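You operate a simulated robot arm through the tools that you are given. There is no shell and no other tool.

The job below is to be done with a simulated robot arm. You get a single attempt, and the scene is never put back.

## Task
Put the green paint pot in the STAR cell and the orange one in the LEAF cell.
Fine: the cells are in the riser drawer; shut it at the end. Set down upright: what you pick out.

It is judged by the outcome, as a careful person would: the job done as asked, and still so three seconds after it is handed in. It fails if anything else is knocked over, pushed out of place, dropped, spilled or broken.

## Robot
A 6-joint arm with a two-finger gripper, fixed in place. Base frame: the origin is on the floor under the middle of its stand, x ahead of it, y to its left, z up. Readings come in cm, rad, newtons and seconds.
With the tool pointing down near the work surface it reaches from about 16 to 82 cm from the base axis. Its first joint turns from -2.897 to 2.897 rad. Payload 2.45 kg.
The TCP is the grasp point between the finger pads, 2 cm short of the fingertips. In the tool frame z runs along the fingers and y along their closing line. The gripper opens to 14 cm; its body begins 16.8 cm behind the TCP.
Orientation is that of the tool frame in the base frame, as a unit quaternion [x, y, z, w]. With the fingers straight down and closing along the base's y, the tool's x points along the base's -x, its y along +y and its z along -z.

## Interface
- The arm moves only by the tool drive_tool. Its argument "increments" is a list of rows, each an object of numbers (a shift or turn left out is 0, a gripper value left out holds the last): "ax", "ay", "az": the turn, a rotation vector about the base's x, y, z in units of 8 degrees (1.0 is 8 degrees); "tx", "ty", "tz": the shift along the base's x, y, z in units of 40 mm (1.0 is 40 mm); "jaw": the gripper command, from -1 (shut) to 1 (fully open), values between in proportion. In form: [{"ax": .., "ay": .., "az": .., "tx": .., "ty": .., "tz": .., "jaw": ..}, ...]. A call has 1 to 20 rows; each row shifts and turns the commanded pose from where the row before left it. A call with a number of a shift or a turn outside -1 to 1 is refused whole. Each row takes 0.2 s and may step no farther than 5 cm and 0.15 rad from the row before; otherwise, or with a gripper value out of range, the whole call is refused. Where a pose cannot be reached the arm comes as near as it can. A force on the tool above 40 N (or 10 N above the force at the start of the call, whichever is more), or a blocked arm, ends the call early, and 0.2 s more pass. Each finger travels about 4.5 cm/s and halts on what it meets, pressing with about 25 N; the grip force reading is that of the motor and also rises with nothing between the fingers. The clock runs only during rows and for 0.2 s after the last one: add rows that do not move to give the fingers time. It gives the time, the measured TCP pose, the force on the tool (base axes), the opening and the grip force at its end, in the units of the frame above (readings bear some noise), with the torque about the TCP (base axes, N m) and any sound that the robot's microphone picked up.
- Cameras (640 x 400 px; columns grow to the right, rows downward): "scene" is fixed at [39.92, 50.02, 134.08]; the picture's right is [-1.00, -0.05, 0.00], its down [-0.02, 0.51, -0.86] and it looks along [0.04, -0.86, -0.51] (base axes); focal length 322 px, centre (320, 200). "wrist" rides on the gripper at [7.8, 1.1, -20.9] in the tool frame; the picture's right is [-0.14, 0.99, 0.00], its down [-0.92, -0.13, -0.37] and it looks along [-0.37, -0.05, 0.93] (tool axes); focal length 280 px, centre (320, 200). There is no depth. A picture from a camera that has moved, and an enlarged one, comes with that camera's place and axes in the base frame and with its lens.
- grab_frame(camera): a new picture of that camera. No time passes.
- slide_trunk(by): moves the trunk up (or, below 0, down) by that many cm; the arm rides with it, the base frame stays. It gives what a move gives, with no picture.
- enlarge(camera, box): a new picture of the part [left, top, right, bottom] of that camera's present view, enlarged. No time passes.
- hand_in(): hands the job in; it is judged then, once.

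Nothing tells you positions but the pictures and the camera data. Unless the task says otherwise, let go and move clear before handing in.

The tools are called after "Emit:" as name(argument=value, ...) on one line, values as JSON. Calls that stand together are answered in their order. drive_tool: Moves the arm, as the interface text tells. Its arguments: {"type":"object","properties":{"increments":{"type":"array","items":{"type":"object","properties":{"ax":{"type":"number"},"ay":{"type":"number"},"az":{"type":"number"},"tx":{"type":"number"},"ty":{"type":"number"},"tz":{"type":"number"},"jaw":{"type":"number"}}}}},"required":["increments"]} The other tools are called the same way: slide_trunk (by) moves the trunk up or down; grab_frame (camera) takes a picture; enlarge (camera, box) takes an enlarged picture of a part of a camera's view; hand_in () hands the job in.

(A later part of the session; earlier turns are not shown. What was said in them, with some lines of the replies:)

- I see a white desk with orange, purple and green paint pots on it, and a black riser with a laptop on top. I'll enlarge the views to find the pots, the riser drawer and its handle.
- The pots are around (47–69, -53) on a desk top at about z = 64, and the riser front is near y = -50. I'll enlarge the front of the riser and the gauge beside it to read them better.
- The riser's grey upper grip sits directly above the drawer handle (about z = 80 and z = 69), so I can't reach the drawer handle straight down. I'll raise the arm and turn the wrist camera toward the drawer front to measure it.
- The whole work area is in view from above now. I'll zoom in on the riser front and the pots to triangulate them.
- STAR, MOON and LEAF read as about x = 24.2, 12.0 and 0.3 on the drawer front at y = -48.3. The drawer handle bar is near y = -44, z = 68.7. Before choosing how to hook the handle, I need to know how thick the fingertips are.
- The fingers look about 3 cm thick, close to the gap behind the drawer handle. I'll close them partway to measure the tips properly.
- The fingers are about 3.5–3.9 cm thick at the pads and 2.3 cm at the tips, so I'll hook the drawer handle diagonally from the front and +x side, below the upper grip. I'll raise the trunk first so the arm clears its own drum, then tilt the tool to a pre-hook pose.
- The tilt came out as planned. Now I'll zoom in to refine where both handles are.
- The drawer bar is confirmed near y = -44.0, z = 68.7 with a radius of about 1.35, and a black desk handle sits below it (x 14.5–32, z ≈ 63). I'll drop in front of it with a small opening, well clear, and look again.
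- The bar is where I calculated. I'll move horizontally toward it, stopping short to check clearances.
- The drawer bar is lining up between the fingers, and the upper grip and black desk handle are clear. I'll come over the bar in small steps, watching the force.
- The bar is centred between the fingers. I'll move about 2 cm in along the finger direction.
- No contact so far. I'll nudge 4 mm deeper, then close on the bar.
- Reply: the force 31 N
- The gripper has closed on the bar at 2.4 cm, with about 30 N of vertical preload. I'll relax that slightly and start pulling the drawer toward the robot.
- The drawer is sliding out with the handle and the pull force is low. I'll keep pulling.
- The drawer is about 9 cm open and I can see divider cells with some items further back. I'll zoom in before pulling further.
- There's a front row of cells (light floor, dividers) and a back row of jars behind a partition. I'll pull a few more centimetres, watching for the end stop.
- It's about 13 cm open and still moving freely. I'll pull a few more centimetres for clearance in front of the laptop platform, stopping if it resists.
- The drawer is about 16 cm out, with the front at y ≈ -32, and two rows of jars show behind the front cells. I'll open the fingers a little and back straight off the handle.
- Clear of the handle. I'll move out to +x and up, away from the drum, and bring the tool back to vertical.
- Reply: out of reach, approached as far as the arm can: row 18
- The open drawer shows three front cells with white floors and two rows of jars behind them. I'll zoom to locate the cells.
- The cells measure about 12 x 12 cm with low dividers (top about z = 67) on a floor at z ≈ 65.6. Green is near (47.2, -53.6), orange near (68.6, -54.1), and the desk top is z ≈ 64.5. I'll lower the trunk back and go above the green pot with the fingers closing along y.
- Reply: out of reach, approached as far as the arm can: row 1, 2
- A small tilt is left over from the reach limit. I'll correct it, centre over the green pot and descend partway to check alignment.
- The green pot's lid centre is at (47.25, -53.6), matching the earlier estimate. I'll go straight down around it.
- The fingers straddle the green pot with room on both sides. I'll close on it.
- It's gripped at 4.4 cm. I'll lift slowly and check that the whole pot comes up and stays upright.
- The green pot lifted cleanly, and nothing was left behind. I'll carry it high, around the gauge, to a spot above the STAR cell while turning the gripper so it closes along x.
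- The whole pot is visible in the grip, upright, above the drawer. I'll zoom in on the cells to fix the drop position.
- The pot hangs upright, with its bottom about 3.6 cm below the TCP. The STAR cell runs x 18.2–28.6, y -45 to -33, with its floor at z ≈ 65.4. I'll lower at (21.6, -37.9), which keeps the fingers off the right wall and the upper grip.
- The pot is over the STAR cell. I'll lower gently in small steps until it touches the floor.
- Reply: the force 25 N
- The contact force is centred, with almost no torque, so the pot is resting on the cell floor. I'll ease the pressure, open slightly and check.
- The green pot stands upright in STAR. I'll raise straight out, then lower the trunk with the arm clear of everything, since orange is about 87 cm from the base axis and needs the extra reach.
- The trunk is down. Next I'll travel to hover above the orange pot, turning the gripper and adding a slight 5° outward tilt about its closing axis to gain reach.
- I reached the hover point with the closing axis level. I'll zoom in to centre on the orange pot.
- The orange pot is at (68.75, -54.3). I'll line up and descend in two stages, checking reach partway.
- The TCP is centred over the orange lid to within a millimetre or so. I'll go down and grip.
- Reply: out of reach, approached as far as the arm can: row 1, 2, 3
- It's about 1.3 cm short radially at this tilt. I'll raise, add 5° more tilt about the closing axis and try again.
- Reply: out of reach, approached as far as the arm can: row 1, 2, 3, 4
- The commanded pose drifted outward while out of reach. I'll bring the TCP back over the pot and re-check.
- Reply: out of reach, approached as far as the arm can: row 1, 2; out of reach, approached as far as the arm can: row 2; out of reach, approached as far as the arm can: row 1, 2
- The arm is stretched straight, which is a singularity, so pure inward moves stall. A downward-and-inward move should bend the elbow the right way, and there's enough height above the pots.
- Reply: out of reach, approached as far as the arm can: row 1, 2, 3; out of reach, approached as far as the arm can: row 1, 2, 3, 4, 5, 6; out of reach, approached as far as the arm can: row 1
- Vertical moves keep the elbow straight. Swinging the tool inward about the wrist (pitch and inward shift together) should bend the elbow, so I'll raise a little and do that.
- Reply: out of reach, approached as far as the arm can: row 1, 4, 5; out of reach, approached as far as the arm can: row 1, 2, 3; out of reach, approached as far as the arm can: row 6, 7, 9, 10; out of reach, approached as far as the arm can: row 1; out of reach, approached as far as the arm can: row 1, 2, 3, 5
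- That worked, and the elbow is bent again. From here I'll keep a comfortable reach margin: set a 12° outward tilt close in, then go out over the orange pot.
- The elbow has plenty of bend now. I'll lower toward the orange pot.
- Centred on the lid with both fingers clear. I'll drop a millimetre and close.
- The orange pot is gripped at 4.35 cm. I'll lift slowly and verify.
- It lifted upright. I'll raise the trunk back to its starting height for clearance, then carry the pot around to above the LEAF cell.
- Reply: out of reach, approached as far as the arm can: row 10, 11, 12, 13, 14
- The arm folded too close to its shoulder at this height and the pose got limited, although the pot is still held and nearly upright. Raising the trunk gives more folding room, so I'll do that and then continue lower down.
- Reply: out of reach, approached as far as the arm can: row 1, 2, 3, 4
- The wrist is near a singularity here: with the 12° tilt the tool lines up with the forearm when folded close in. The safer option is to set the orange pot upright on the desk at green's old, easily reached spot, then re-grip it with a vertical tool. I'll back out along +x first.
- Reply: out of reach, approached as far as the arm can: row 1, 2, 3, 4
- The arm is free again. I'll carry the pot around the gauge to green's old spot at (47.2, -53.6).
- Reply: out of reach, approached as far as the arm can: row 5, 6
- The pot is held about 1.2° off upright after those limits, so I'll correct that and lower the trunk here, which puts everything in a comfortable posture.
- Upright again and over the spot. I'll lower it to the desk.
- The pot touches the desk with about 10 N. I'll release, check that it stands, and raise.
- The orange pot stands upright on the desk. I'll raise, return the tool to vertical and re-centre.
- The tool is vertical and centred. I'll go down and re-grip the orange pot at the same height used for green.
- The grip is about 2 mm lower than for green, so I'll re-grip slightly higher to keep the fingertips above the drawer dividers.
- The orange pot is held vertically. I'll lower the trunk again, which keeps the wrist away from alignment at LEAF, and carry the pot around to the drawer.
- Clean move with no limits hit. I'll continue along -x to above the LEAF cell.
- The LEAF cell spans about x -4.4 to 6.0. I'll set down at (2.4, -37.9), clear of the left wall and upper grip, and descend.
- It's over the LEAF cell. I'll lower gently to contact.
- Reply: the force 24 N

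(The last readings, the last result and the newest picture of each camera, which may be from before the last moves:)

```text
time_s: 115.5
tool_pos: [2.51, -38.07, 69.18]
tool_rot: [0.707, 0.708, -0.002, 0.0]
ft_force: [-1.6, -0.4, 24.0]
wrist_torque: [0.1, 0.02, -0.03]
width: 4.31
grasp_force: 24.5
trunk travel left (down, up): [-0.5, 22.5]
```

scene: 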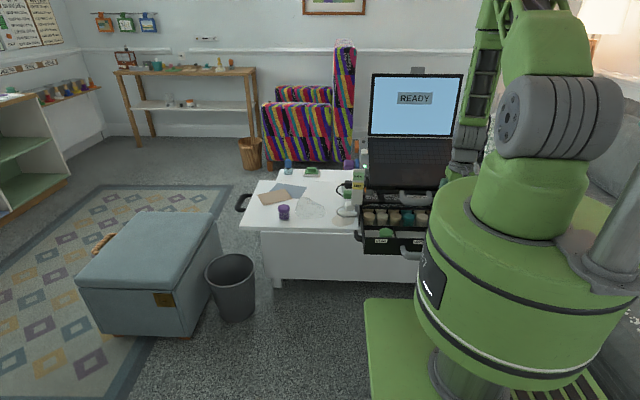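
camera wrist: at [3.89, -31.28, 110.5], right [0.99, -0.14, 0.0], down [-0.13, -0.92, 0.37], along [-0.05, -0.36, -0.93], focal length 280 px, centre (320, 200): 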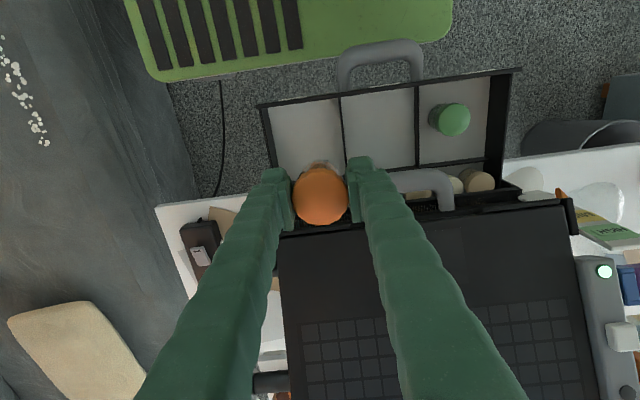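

The pot is on the LEAF floor, with centred contact. I'll ease off and open slightly.

Emit:
drive_tool(increments=[{"tz": 0.03}, {"jaw": -0.25}, {}, {}, {}])

Emit:
enlarge(camera="wrist", box=[200, 80, 440, 260])

```text
time_s: 116.7
tool_pos: [2.37, -37.88, 69.4]
tool_rot: [0.707, 0.708, -0.002, -0.002]
ft_force: [0.8, -0.1, 0.2]
wrist_torque: [0.01, 0.02, -0.01]
width: 5.22
grasp_force: 0.0
trunk travel left (down, up): [-0.5, 22.5]
```

```text
2.22 times, centred on (320, 170) of wrist
camera zoom: at [3.62, -30.07, 90.24], right [0.99, -0.14, 0.0], down [-0.13, -0.92, 0.37], along [-0.05, -0.36, -0.93], focal length 623 px, centre (320, 267)
```

zoom: 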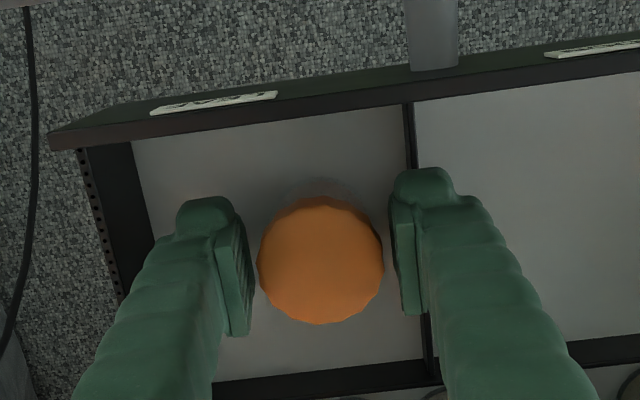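

Both pots are in their cells, so I'll raise straight out. To shut the drawer I'll reuse the proven tilted grip on its handle, in reverse.

Emit:
drive_tool(increments=[{"tz": 0.3}, {"tz": 0.6}, {"tz": 0.9}, {"tz": 0.9}, {"tz": 0.9}, {"tz": 0.9}, {}])

Emit:
slide_trunk(by=20)

Emit:
grab_frame(camera="wrist")

Emit:
enlarge(camera="wrist", box=[220, 80, 480, 260])

```text
time_s: 118.3
tool_pos: [2.32, -37.96, 87.38]
tool_rot: [0.707, 0.707, -0.002, -0.001]
ft_force: [-0.1, -0.5, 0.1]
wrist_torque: [-0.01, -0.05, 0.01]
width: 5.25
grasp_force: 0.0
trunk travel left (down, up): [-0.5, 22.5]
```

```text
time_s: 120.5
tool_pos: [2.33, -37.95, 107.32]
tool_rot: [0.707, 0.708, -0.001, -0.001]
ft_force: [0.1, 0.4, 0.4]
wrist_torque: [0.03, 0.0, 0.0]
width: 5.26
grasp_force: 0.1
trunk travel left (down, up): [-20.5, 2.5]
```

```text
taken
camera wrist: at [3.6, -30.11, 128.24], right [0.99, -0.14, 0.0], down [-0.13, -0.92, 0.37], along [-0.05, -0.36, -0.93], focal length 280 px, centre (320, 200)
```

wrist: 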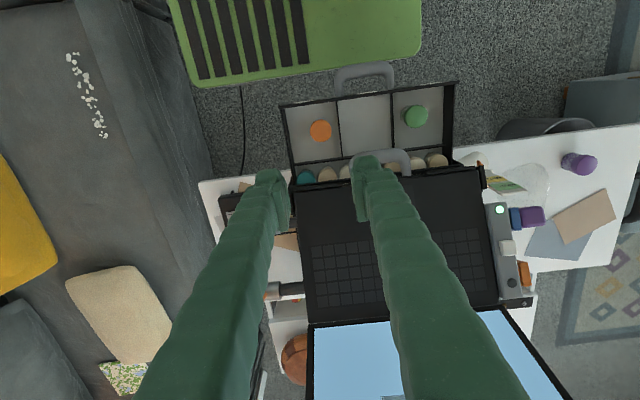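

```text
2.22 times, centred on (350, 170) of wrist
camera zoom: at [3.6, -30.11, 128.24], right [0.99, -0.14, 0.0], down [-0.13, -0.92, 0.37], along [-0.05, -0.36, -0.93], focal length 623 px, centre (253, 267)
```

zoom: 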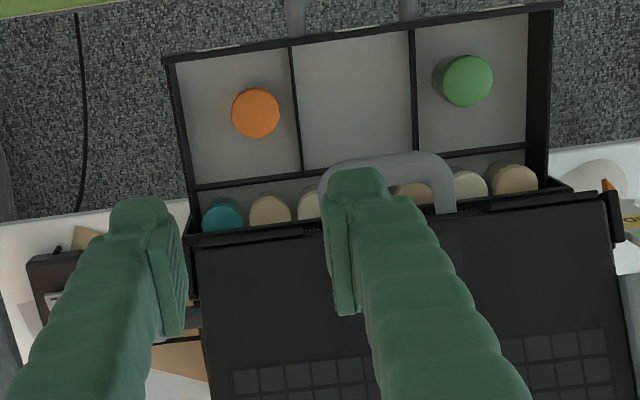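

Orange is in LEAF and green in STAR, both upright. I'll move over and tilt into the same pose used to open the drawer.

Emit:
drive_tool(increments=[{"tx": 0.87, "ty": -0.05, "jaw": -0.43}, {"tx": 0.87, "ty": -0.05}, {"tx": 0.87, "ty": -0.05}, {"tx": 0.87}, {"tx": 0.1, "ty": 0.15, "tz": -0.2}, {"ax": -0.073, "ay": 0.618, "az": 0.783, "tx": 0.1, "ty": 0.15, "tz": -0.25}, {"ax": -0.073, "ay": 0.618, "az": 0.783, "tx": 0.1, "ty": 0.15, "tz": -0.25}, {"ax": -0.073, "ay": 0.618, "az": 0.783, "tx": 0.1, "ty": 0.15, "tz": -0.25}, {"ax": -0.073, "ay": 0.618, "az": 0.783, "tx": 0.1, "ty": 0.15, "tz": -0.25}, {"ax": -0.073, "ay": 0.618, "az": 0.783, "tx": 0.1, "ty": 0.15, "tz": -0.25}, {"ax": -0.073, "ay": 0.618, "az": 0.783, "tx": 0.1, "ty": 0.15, "tz": -0.25}, {"ax": -0.073, "ay": 0.618, "az": 0.783, "tx": 0.1, "ty": 0.15, "tz": -0.25}, {"ax": -0.073, "ay": 0.618, "az": 0.783, "tx": 0.1, "ty": 0.15, "tz": -0.25}, {"ax": -0.073, "ay": 0.618, "az": 0.783, "tx": 0.1, "ty": 0.15, "tz": -0.25}, {"ax": -0.073, "ay": 0.618, "az": 0.783, "tx": 0.1, "ty": 0.1, "tz": -0.2}, {"ax": -0.073, "ay": 0.618, "az": 0.783, "tx": 0.1, "ty": 0.1, "tz": -0.2}, {"ax": -0.018, "ay": 0.155, "az": 0.196}, {}])

Emit:
grab_frame(camera="wrist")

Emit:
grab_frame(camera="scene")

```text
time_s: 124.3
tool_pos: [21.13, -31.81, 95.89]
tool_rot: [0.108, 0.891, -0.347, -0.272]
ft_force: [1.0, -0.5, -0.3]
wrist_torque: [0.0, -0.01, 0.02]
width: 3.99
grasp_force: 0.1
trunk travel left (down, up): [-20.5, 2.5]
```

```text
taken
camera wrist: at [26.42, -16.26, 111.17], right [0.12, 0.68, -0.73], down [0.97, -0.24, -0.07], along [-0.22, -0.7, -0.68], focal length 280 px, centre (320, 200)
```

wrist: 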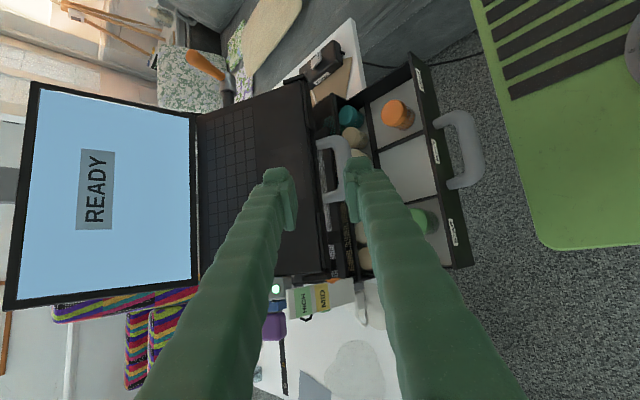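

```text
taken
```

scene: 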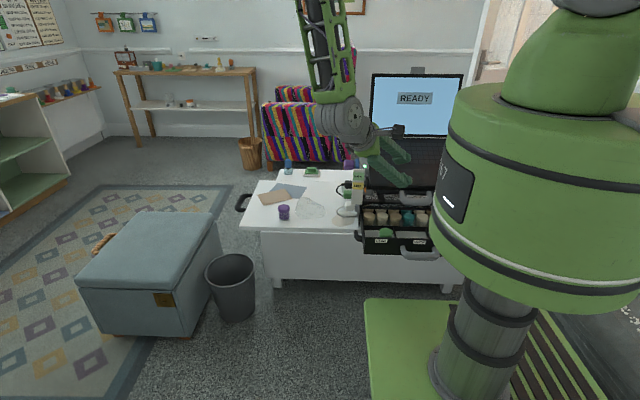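

Same pose as before. I'll come down in front of the drawer handle along my earlier retreat path.

Emit:
drive_tool(increments=[{"tx": 0.38, "ty": 0.6}, {"ty": 0.7, "tz": -0.6}, {"ty": 0.5, "tz": -0.8}, {"tz": -0.95}, {"tz": -0.95}, {"tz": -0.95}, {"tx": -0.3, "tz": -0.7}, {"tx": -0.6, "tz": -0.5}, {"tx": -0.7, "tz": -0.4}, {}])

Emit:
grab_frame(camera="wrist")

Emit:
enlarge(camera="wrist", box=[180, 100, 420, 280])

```text
time_s: 126.5
tool_pos: [16.08, -24.55, 72.7]
tool_rot: [0.109, 0.891, -0.346, -0.273]
ft_force: [0.4, -0.1, -0.3]
wrist_torque: [-0.04, 0.02, -0.01]
width: 3.99
grasp_force: 0.1
trunk travel left (down, up): [-20.5, 2.5]
```

```text
taken
camera wrist: at [21.51, -9.02, 87.84], right [0.12, 0.68, -0.73], down [0.97, -0.24, -0.07], along [-0.22, -0.7, -0.68], focal length 280 px, centre (320, 200)
```

wrist: 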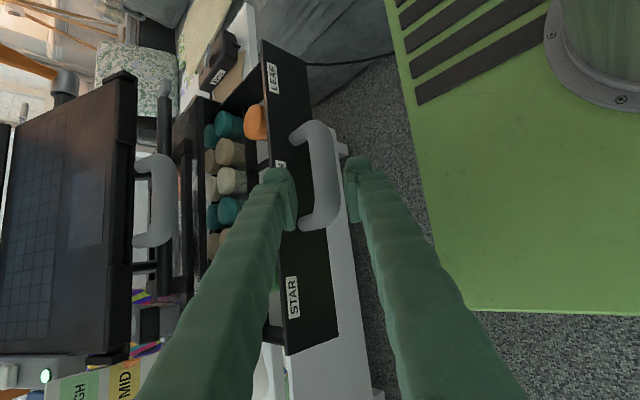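

```text
2.22 times, centred on (300, 190) of wrist
camera zoom: at [21.51, -9.02, 87.84], right [0.12, 0.68, -0.73], down [0.97, -0.24, -0.07], along [-0.22, -0.7, -0.68], focal length 623 px, centre (364, 222)
```

zoom: 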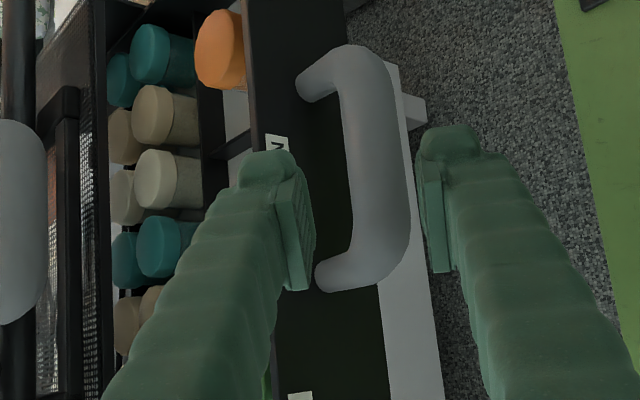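

The bar sits between the fingers. I'll narrow the opening, slide in along the finger direction and grip.

Emit:
drive_tool(increments=[{"ty": 0.12, "tz": -0.11, "jaw": -0.5}, {"tx": -0.187, "ty": -0.185, "tz": -0.203}, {"tx": -0.187, "ty": -0.185, "tz": -0.203}, {}])

Emit:
enlarge(camera="wrist", box=[180, 100, 420, 280])

```text
time_s: 127.5
tool_pos: [14.59, -25.65, 70.43]
tool_rot: [0.109, 0.891, -0.346, -0.273]
ft_force: [-0.8, 0.3, 0.1]
wrist_torque: [0.01, -0.01, -0.01]
width: 3.5
grasp_force: 0.1
trunk travel left (down, up): [-20.5, 2.5]
```

```text
2.22 times, centred on (300, 190) of wrist
camera zoom: at [20.0, -10.07, 85.75], right [0.12, 0.68, -0.73], down [0.97, -0.24, -0.07], along [-0.22, -0.7, -0.68], focal length 623 px, centre (364, 222)
```

zoom: 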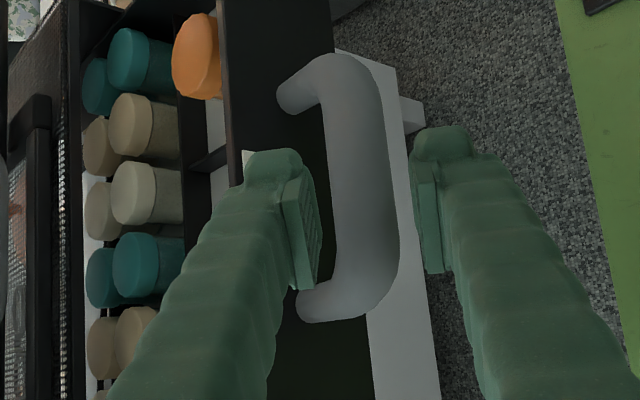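

Emit:
drive_tool(increments=[{"tx": -0.09, "ty": -0.09, "tz": -0.1}, {"tx": -0.09, "ty": -0.09, "tz": -0.1}, {}, {"jaw": -0.7}, {}, {"jaw": -0.85}, {}, {}])

Emit:
enlarge(camera="wrist", box=[180, 100, 420, 280])

```text
time_s: 129.3
tool_pos: [14.01, -26.27, 69.82]
tool_rot: [0.108, 0.891, -0.348, -0.273]
ft_force: [1.9, 0.0, 21.2]
wrist_torque: [-0.32, -0.08, -0.01]
width: 2.17
grasp_force: 25.3
trunk travel left (down, up): [-20.5, 2.5]
```

```text
2.22 times, centred on (300, 190) of wrist
camera zoom: at [19.33, -10.75, 85.0], right [0.12, 0.68, -0.73], down [0.97, -0.24, -0.07], along [-0.22, -0.7, -0.68], focal length 623 px, centre (364, 222)
```

zoom: 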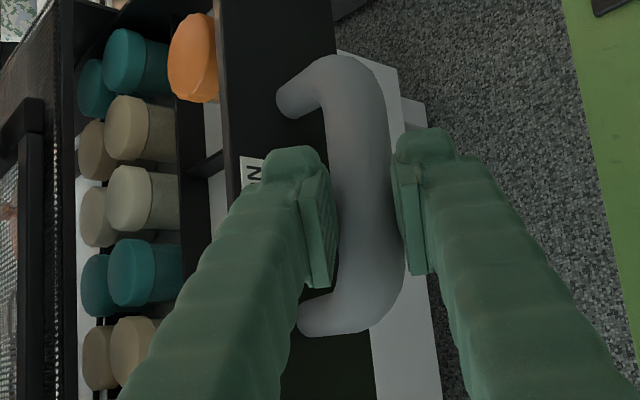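

Gripped. I'll relax the vertical preload and push the drawer in slowly so the pots don't shift.

Emit:
drive_tool(increments=[{"tz": 0.03}, {"ty": -0.08}, {"ty": -0.15}, {"ty": -0.2}, {"ty": -0.2}, {"ty": -0.2}, {"ty": -0.2}, {"ty": -0.1}, {}])

Emit:
grab_frame(camera="wrist")

Emit:
enlarge(camera="scene", box=[340, 150, 480, 250])

```text
time_s: 131.3
tool_pos: [14.01, -30.75, 69.83]
tool_rot: [0.108, 0.891, -0.347, -0.272]
ft_force: [-1.3, 0.2, 4.1]
wrist_torque: [-0.05, -0.02, 0.02]
width: 2.19
grasp_force: 25.1
trunk travel left (down, up): [-20.5, 2.5]
```

```text
taken
camera wrist: at [19.31, -15.28, 85.06], right [0.12, 0.68, -0.73], down [0.97, -0.24, -0.07], along [-0.22, -0.7, -0.68], focal length 280 px, centre (320, 200)
```

wrist: 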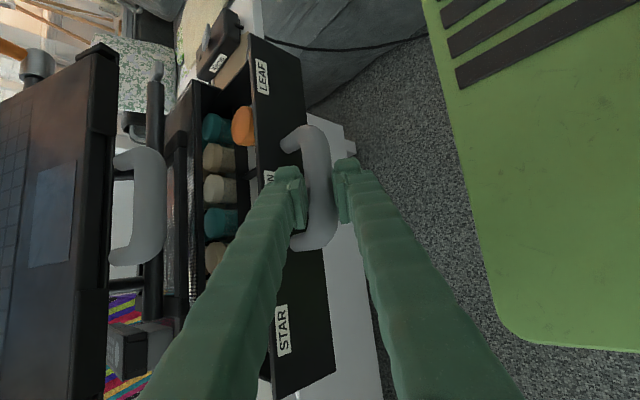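

```text
4.00 times, centred on (410, 200) of scene
camera zoom: at [39.92, 50.02, 134.08], right [-1.0, -0.05, 0.0], down [-0.02, 0.51, -0.86], along [0.04, -0.86, -0.51], focal length 1288 px, centre (-40, 200)
```

zoom: 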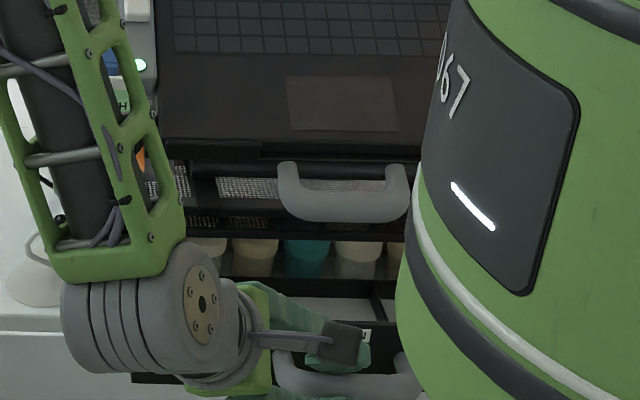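

It's closing smoothly. I'll continue.

Emit:
drive_tool(increments=[{"ty": -0.1}, {"ty": -0.2}, {"ty": -0.22}, {"ty": -0.22}, {"ty": -0.22}, {"ty": -0.22}, {"ty": -0.22}, {"ty": -0.22}, {"ty": -0.22}, {"ty": -0.2}, {"ty": -0.15}, {}])

Emit:
enlarge(camera="wrist", box=[160, 60, 420, 280])

Emit:
enlarge(camera="scene", box=[340, 150, 480, 250])

```text
time_s: 133.9
tool_pos: [13.92, -39.66, 69.86]
tool_rot: [0.108, 0.891, -0.347, -0.273]
ft_force: [-5.1, 0.7, 10.2]
wrist_torque: [-0.11, 0.02, -0.04]
width: 2.17
grasp_force: 25.0
trunk travel left (down, up): [-20.5, 2.5]
```

```text
1.82 times, centred on (290, 170) of wrist
camera zoom: at [19.3, -24.07, 85.06], right [0.12, 0.68, -0.73], down [0.97, -0.24, -0.07], along [-0.22, -0.7, -0.68], focal length 510 px, centre (374, 254)
```

zoom: 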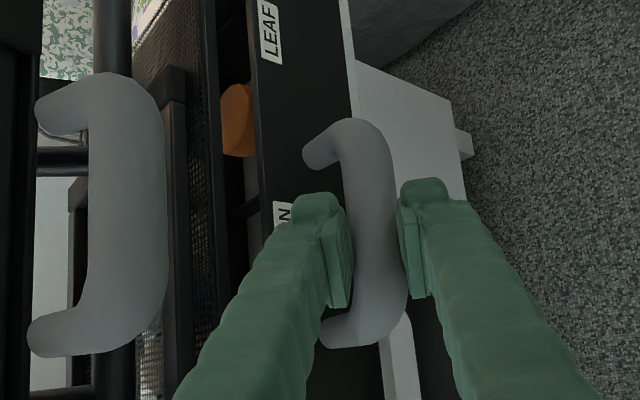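

```text
4.00 times, centred on (410, 200) of scene
camera zoom: at [39.92, 50.02, 134.08], right [-1.0, -0.05, 0.0], down [-0.02, 0.51, -0.86], along [0.04, -0.86, -0.51], focal length 1288 px, centre (-40, 200)
```

zoom: 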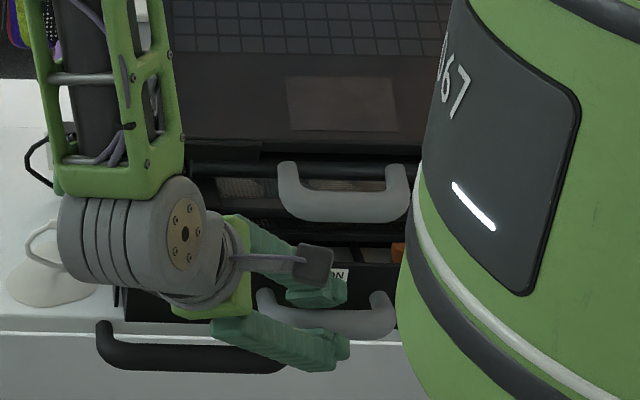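

About 3 cm remain. I'll finish in small steps, watching the force.

Emit:
drive_tool(increments=[{"tz": 0.02, "ty": -0.1}, {"ty": -0.15}, {"ty": -0.15}, {"ty": -0.15}, {"ty": -0.1}, {}])

Emit:
enlarge(camera="wrist", box=[160, 60, 420, 280])

```text
time_s: 135.3
tool_pos: [13.97, -42.16, 69.83]
tool_rot: [0.108, 0.891, -0.346, -0.273]
ft_force: [-8.8, 1.1, 0.3]
wrist_torque: [0.02, 0.13, -0.08]
width: 2.15
grasp_force: 25.6
trunk travel left (down, up): [-20.5, 2.5]
```

```text
1.82 times, centred on (290, 170) of wrist
camera zoom: at [19.3, -26.61, 85.1], right [0.12, 0.68, -0.73], down [0.97, -0.24, -0.07], along [-0.22, -0.7, -0.68], focal length 510 px, centre (374, 254)
```

zoom: 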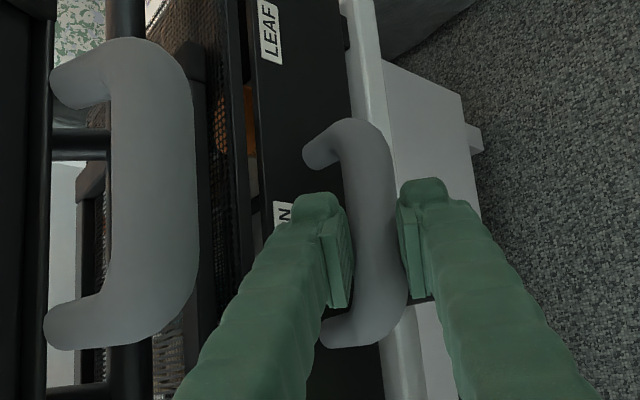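

Emit:
drive_tool(increments=[{"ty": -0.06}, {"ty": -0.06}, {}])

Emit:
drive_tool(increments=[{"ty": -0.06}, {}])

Emit:
enlarge(camera="wrist", box=[160, 60, 420, 280])

```text
time_s: 136.1
tool_pos: [14.03, -42.7, 69.86]
tool_rot: [0.108, 0.891, -0.346, -0.272]
ft_force: [-7.8, -0.1, 0.3]
wrist_torque: [0.11, 0.12, -0.08]
width: 2.16
grasp_force: 24.9
trunk travel left (down, up): [-20.5, 2.5]
```

```text
time_s: 136.7
tool_pos: [14.0, -42.66, 69.71]
tool_rot: [0.108, 0.891, -0.345, -0.273]
ft_force: [3.0, 19.9, 0.7]
wrist_torque: [0.34, -0.05, 0.09]
width: 2.13
grasp_force: 25.0
trunk travel left (down, up): [-20.5, 2.5]
```

```text
1.82 times, centred on (290, 170) of wrist
camera zoom: at [19.3, -27.23, 85.15], right [0.12, 0.68, -0.73], down [0.97, -0.24, -0.07], along [-0.22, -0.69, -0.69], focal length 510 px, centre (374, 254)
```

zoom: 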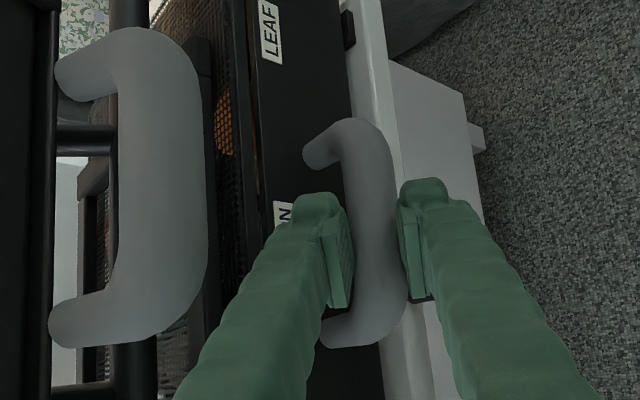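

The drawer is against its stop, with about 20 N of resistance at the original closed position. I'll open the fingers and back off the bar along the same line I came in on.

Emit:
drive_tool(increments=[{"ty": 0.03}, {"jaw": -0.5}, {}, {}])

Emit:
enlarge(camera="wrist", box=[160, 60, 420, 280])

```text
time_s: 137.7
tool_pos: [14.07, -42.85, 70.03]
tool_rot: [0.108, 0.891, -0.347, -0.273]
ft_force: [-0.4, 0.1, -0.7]
wrist_torque: [0.01, 0.01, 0.0]
width: 3.48
grasp_force: 0.0
trunk travel left (down, up): [-20.5, 2.5]
```

```text
1.82 times, centred on (290, 170) of wrist
camera zoom: at [19.32, -27.26, 85.15], right [0.12, 0.68, -0.73], down [0.97, -0.24, -0.07], along [-0.22, -0.7, -0.68], focal length 510 px, centre (374, 254)
```

zoom: 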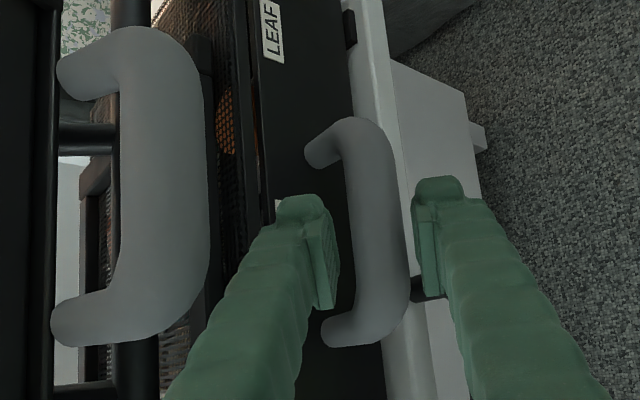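

Emit:
drive_tool(increments=[{"tx": 0.077, "ty": 0.0765, "tz": 0.084}, {"tx": 0.077, "ty": 0.0765, "tz": 0.084}, {"tx": 0.077, "ty": 0.0765, "tz": 0.084}, {"tx": 0.077, "ty": 0.0765, "tz": 0.084}, {}])

Emit:
enlarge(camera="wrist", box=[160, 60, 420, 280])

Emit:
enlarge(camera="scene", box=[350, 150, 460, 250])

```text
time_s: 138.9
tool_pos: [15.17, -41.5, 71.14]
tool_rot: [0.107, 0.891, -0.347, -0.273]
ft_force: [0.6, -0.6, 0.4]
wrist_torque: [0.0, -0.04, -0.01]
width: 3.49
grasp_force: 0.0
trunk travel left (down, up): [-20.5, 2.5]
```

```text
1.82 times, centred on (290, 170) of wrist
camera zoom: at [20.58, -25.97, 86.49], right [0.12, 0.68, -0.73], down [0.97, -0.24, -0.07], along [-0.22, -0.7, -0.68], focal length 510 px, centre (374, 254)
```

zoom: 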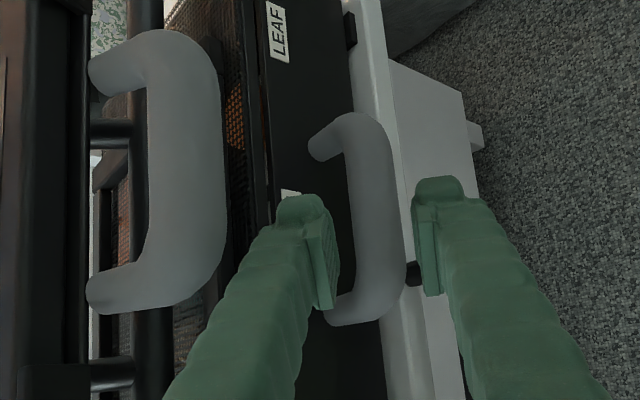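

```text
4.00 times, centred on (405, 200) of scene
camera zoom: at [39.92, 50.02, 134.08], right [-1.0, -0.05, 0.0], down [-0.02, 0.51, -0.86], along [0.04, -0.86, -0.51], focal length 1288 px, centre (-20, 200)
```

zoom: 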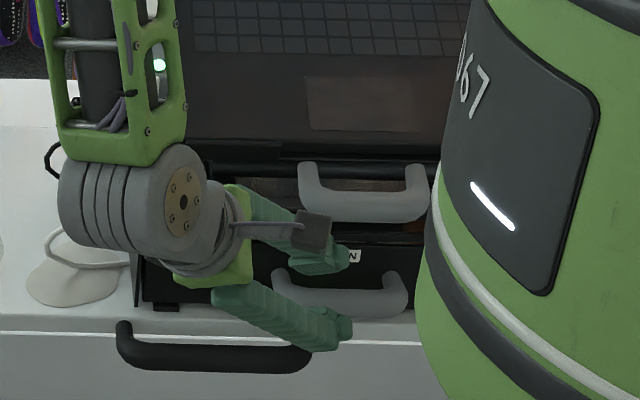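

Emit:
drive_tool(increments=[{"jaw": -0.43}, {"tz": 0.08, "tx": 0.05, "ty": 0.05}, {"ty": 0.15}, {"ty": 0.3}, {"ty": 0.5}, {"ty": 0.5}, {"ty": 0.5}, {"ty": 0.5}, {"ty": 0.4}, {}])

Emit:
enlarge(camera="wrist", box=[120, 60, 420, 280])

Emit:
grab_frame(camera="scene")

```text
time_s: 141.1
tool_pos: [15.35, -29.92, 71.62]
tool_rot: [0.108, 0.891, -0.346, -0.273]
ft_force: [-0.4, 0.0, 0.0]
wrist_torque: [-0.01, 0.03, 0.0]
width: 4.0
grasp_force: 0.0
trunk travel left (down, up): [-20.5, 2.5]
```

```text
1.82 times, centred on (270, 170) of wrist
camera zoom: at [20.77, -14.4, 86.83], right [0.12, 0.68, -0.73], down [0.97, -0.24, -0.07], along [-0.22, -0.7, -0.68], focal length 510 px, centre (411, 254)
```

zoom: 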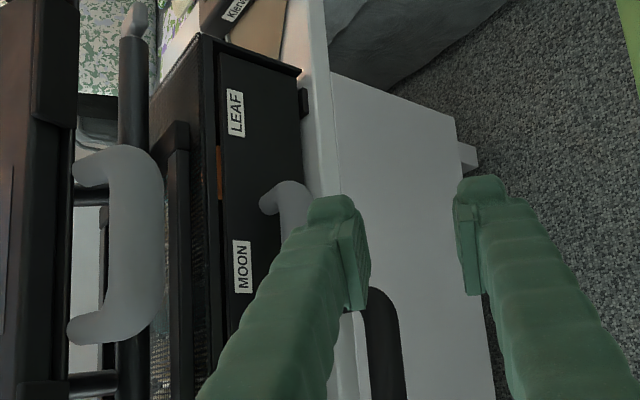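

```text
taken
```

scene: 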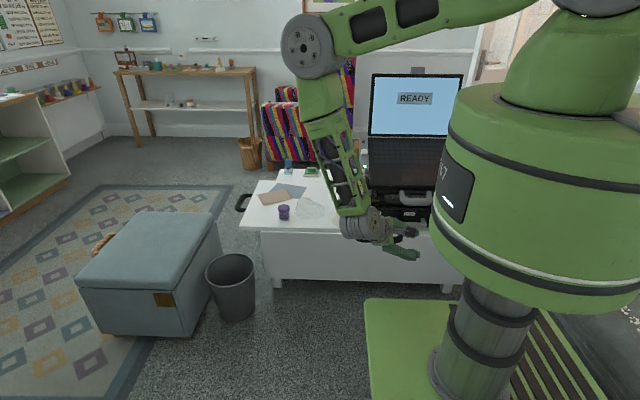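

The gripper is clear. I'll check that the drawer is fully shut.

Emit:
enlarge(camera="wrist", box=[190, 60, 290, 240])

Emit:
enlarge(camera="scene", box=[370, 180, 440, 230])

```text
2.22 times, centred on (240, 150) of wrist
camera zoom: at [20.77, -14.4, 86.83], right [0.12, 0.68, -0.73], down [0.97, -0.24, -0.07], along [-0.22, -0.7, -0.68], focal length 623 px, centre (498, 311)
```

zoom: 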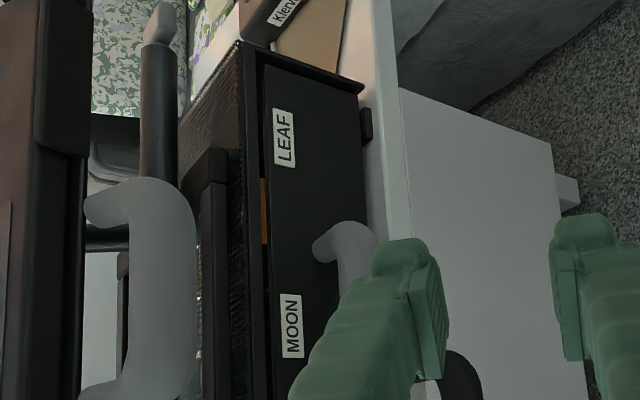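

```text
8.00 times, centred on (405, 205) of scene
camera zoom: at [39.92, 50.02, 134.08], right [-1.0, -0.05, 0.0], down [-0.02, 0.51, -0.86], along [0.04, -0.86, -0.51], focal length 2575 px, centre (-360, 160)
```

zoom: 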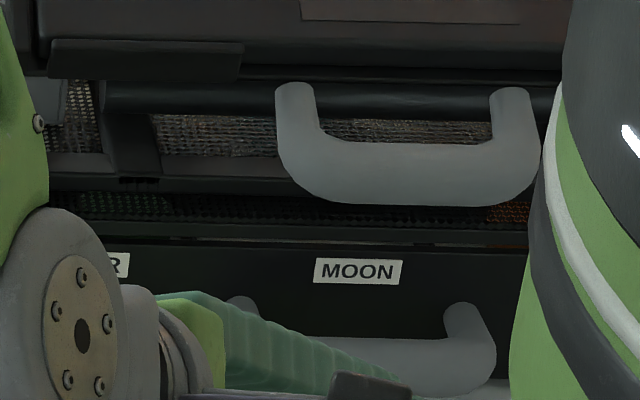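

The front panel is back at exactly its starting position in the scene view, so the drawer is shut. I'll move the arm up and clear along the path I first came in on, then do a final check.

Emit:
drive_tool(increments=[{"tx": 0.215, "ty": -0.03, "tz": 0.88}, {"tx": 0.215, "ty": -0.05, "tz": 0.88}, {"tx": 0.215, "ty": -0.07, "tz": 0.88}, {"tx": 0.215, "ty": -0.07, "tz": 0.88}, {"tx": 0.215, "ty": -0.07, "tz": 0.88}, {"tx": 0.215, "ty": -0.07, "tz": 0.88}, {"tx": 0.215, "tz": 0.88}, {}])

Emit:
grab_frame(camera="scene")

Emit:
grab_frame(camera="wrist")

Emit:
enlarge(camera="scene", box=[340, 160, 450, 250])

Emit:
enlarge(camera="scene", box=[230, 150, 350, 235])

```text
time_s: 142.9
tool_pos: [21.62, -31.26, 96.06]
tool_rot: [0.108, 0.891, -0.346, -0.273]
ft_force: [0.2, 0.8, 1.0]
wrist_torque: [-0.01, 0.0, 0.03]
width: 4.01
grasp_force: 0.0
trunk travel left (down, up): [-20.5, 2.5]
```

```text
taken
```

scene: 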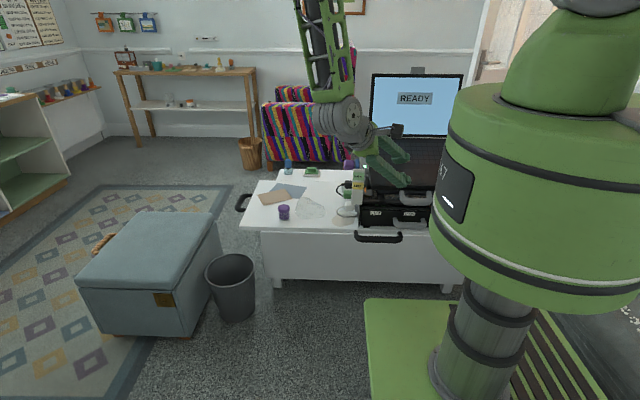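

```text
taken
camera wrist: at [26.77, -15.85, 111.45], right [0.12, 0.68, -0.73], down [0.97, -0.24, -0.07], along [-0.22, -0.7, -0.68], focal length 280 px, centre (320, 200)
```

wrist: 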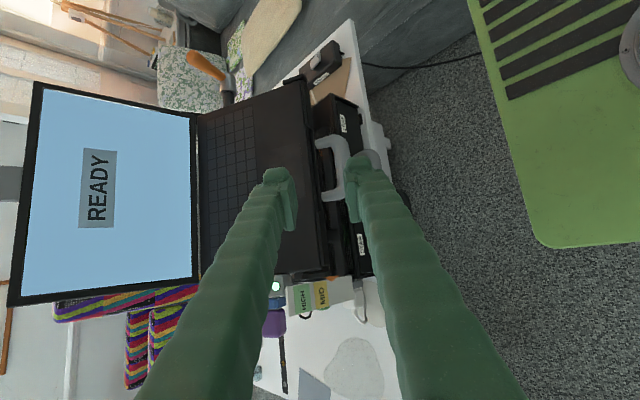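

```text
4.44 times, centred on (395, 205) of scene
camera zoom: at [39.92, 50.02, 134.08], right [-1.0, -0.05, 0.0], down [-0.02, 0.51, -0.86], along [0.04, -0.86, -0.51], focal length 1431 px, centre (-13, 178)
```

zoom: 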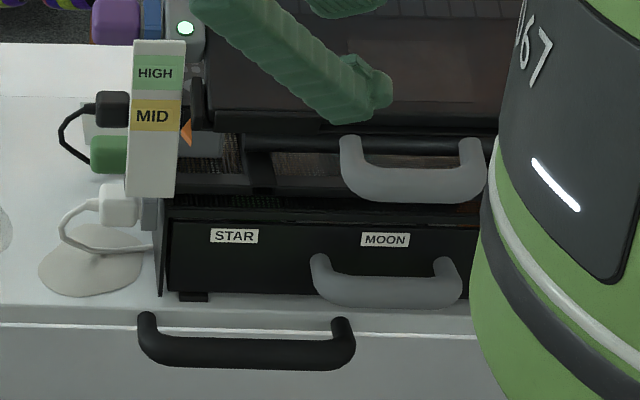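

```text
4.71 times, centred on (290, 192) of scene
camera zoom: at [39.92, 50.02, 134.08], right [-1.0, -0.05, 0.0], down [-0.02, 0.51, -0.86], along [0.04, -0.86, -0.51], focal length 1515 px, centre (461, 235)
```

zoom: 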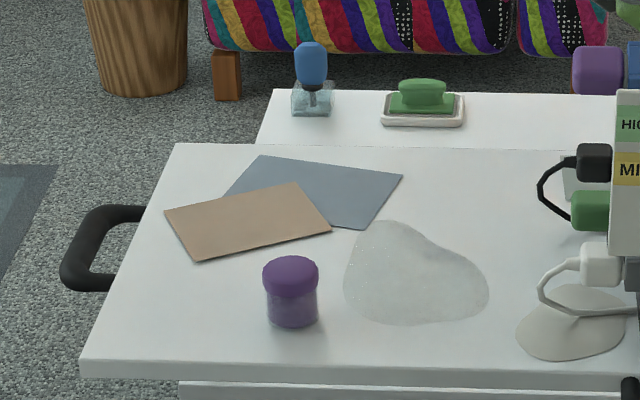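

The drawer is shut with its labels where they started, and both pots are inside: green in STAR, orange in LEAF. The purple pot, papers, plugs, laptop and height gauge are undisturbed and the arm is clear, so I'm handing in.

Emit:
hand_in()

```text
The job is handed in.
```

The green paint pot is in the STAR cell and the orange one is in the LEAF cell. Both were standing upright when I let go. The riser drawer is shut again, with its front back where it started in the camera view.

- **Orange pot:** it was at the edge of the arm's reach, so I set it down once on the desk where green had been. I then re-gripped it and took it to LEAF.
- **Everything else:** the purple pot, papers, plugs, laptop and height gauge all look unmoved in the last pictures. The arm is clear of the desk.
- **Not seen:** I could not see inside the drawer once it closed, so the pots were last seen clearly while it was still open. I pushed it in slowly.
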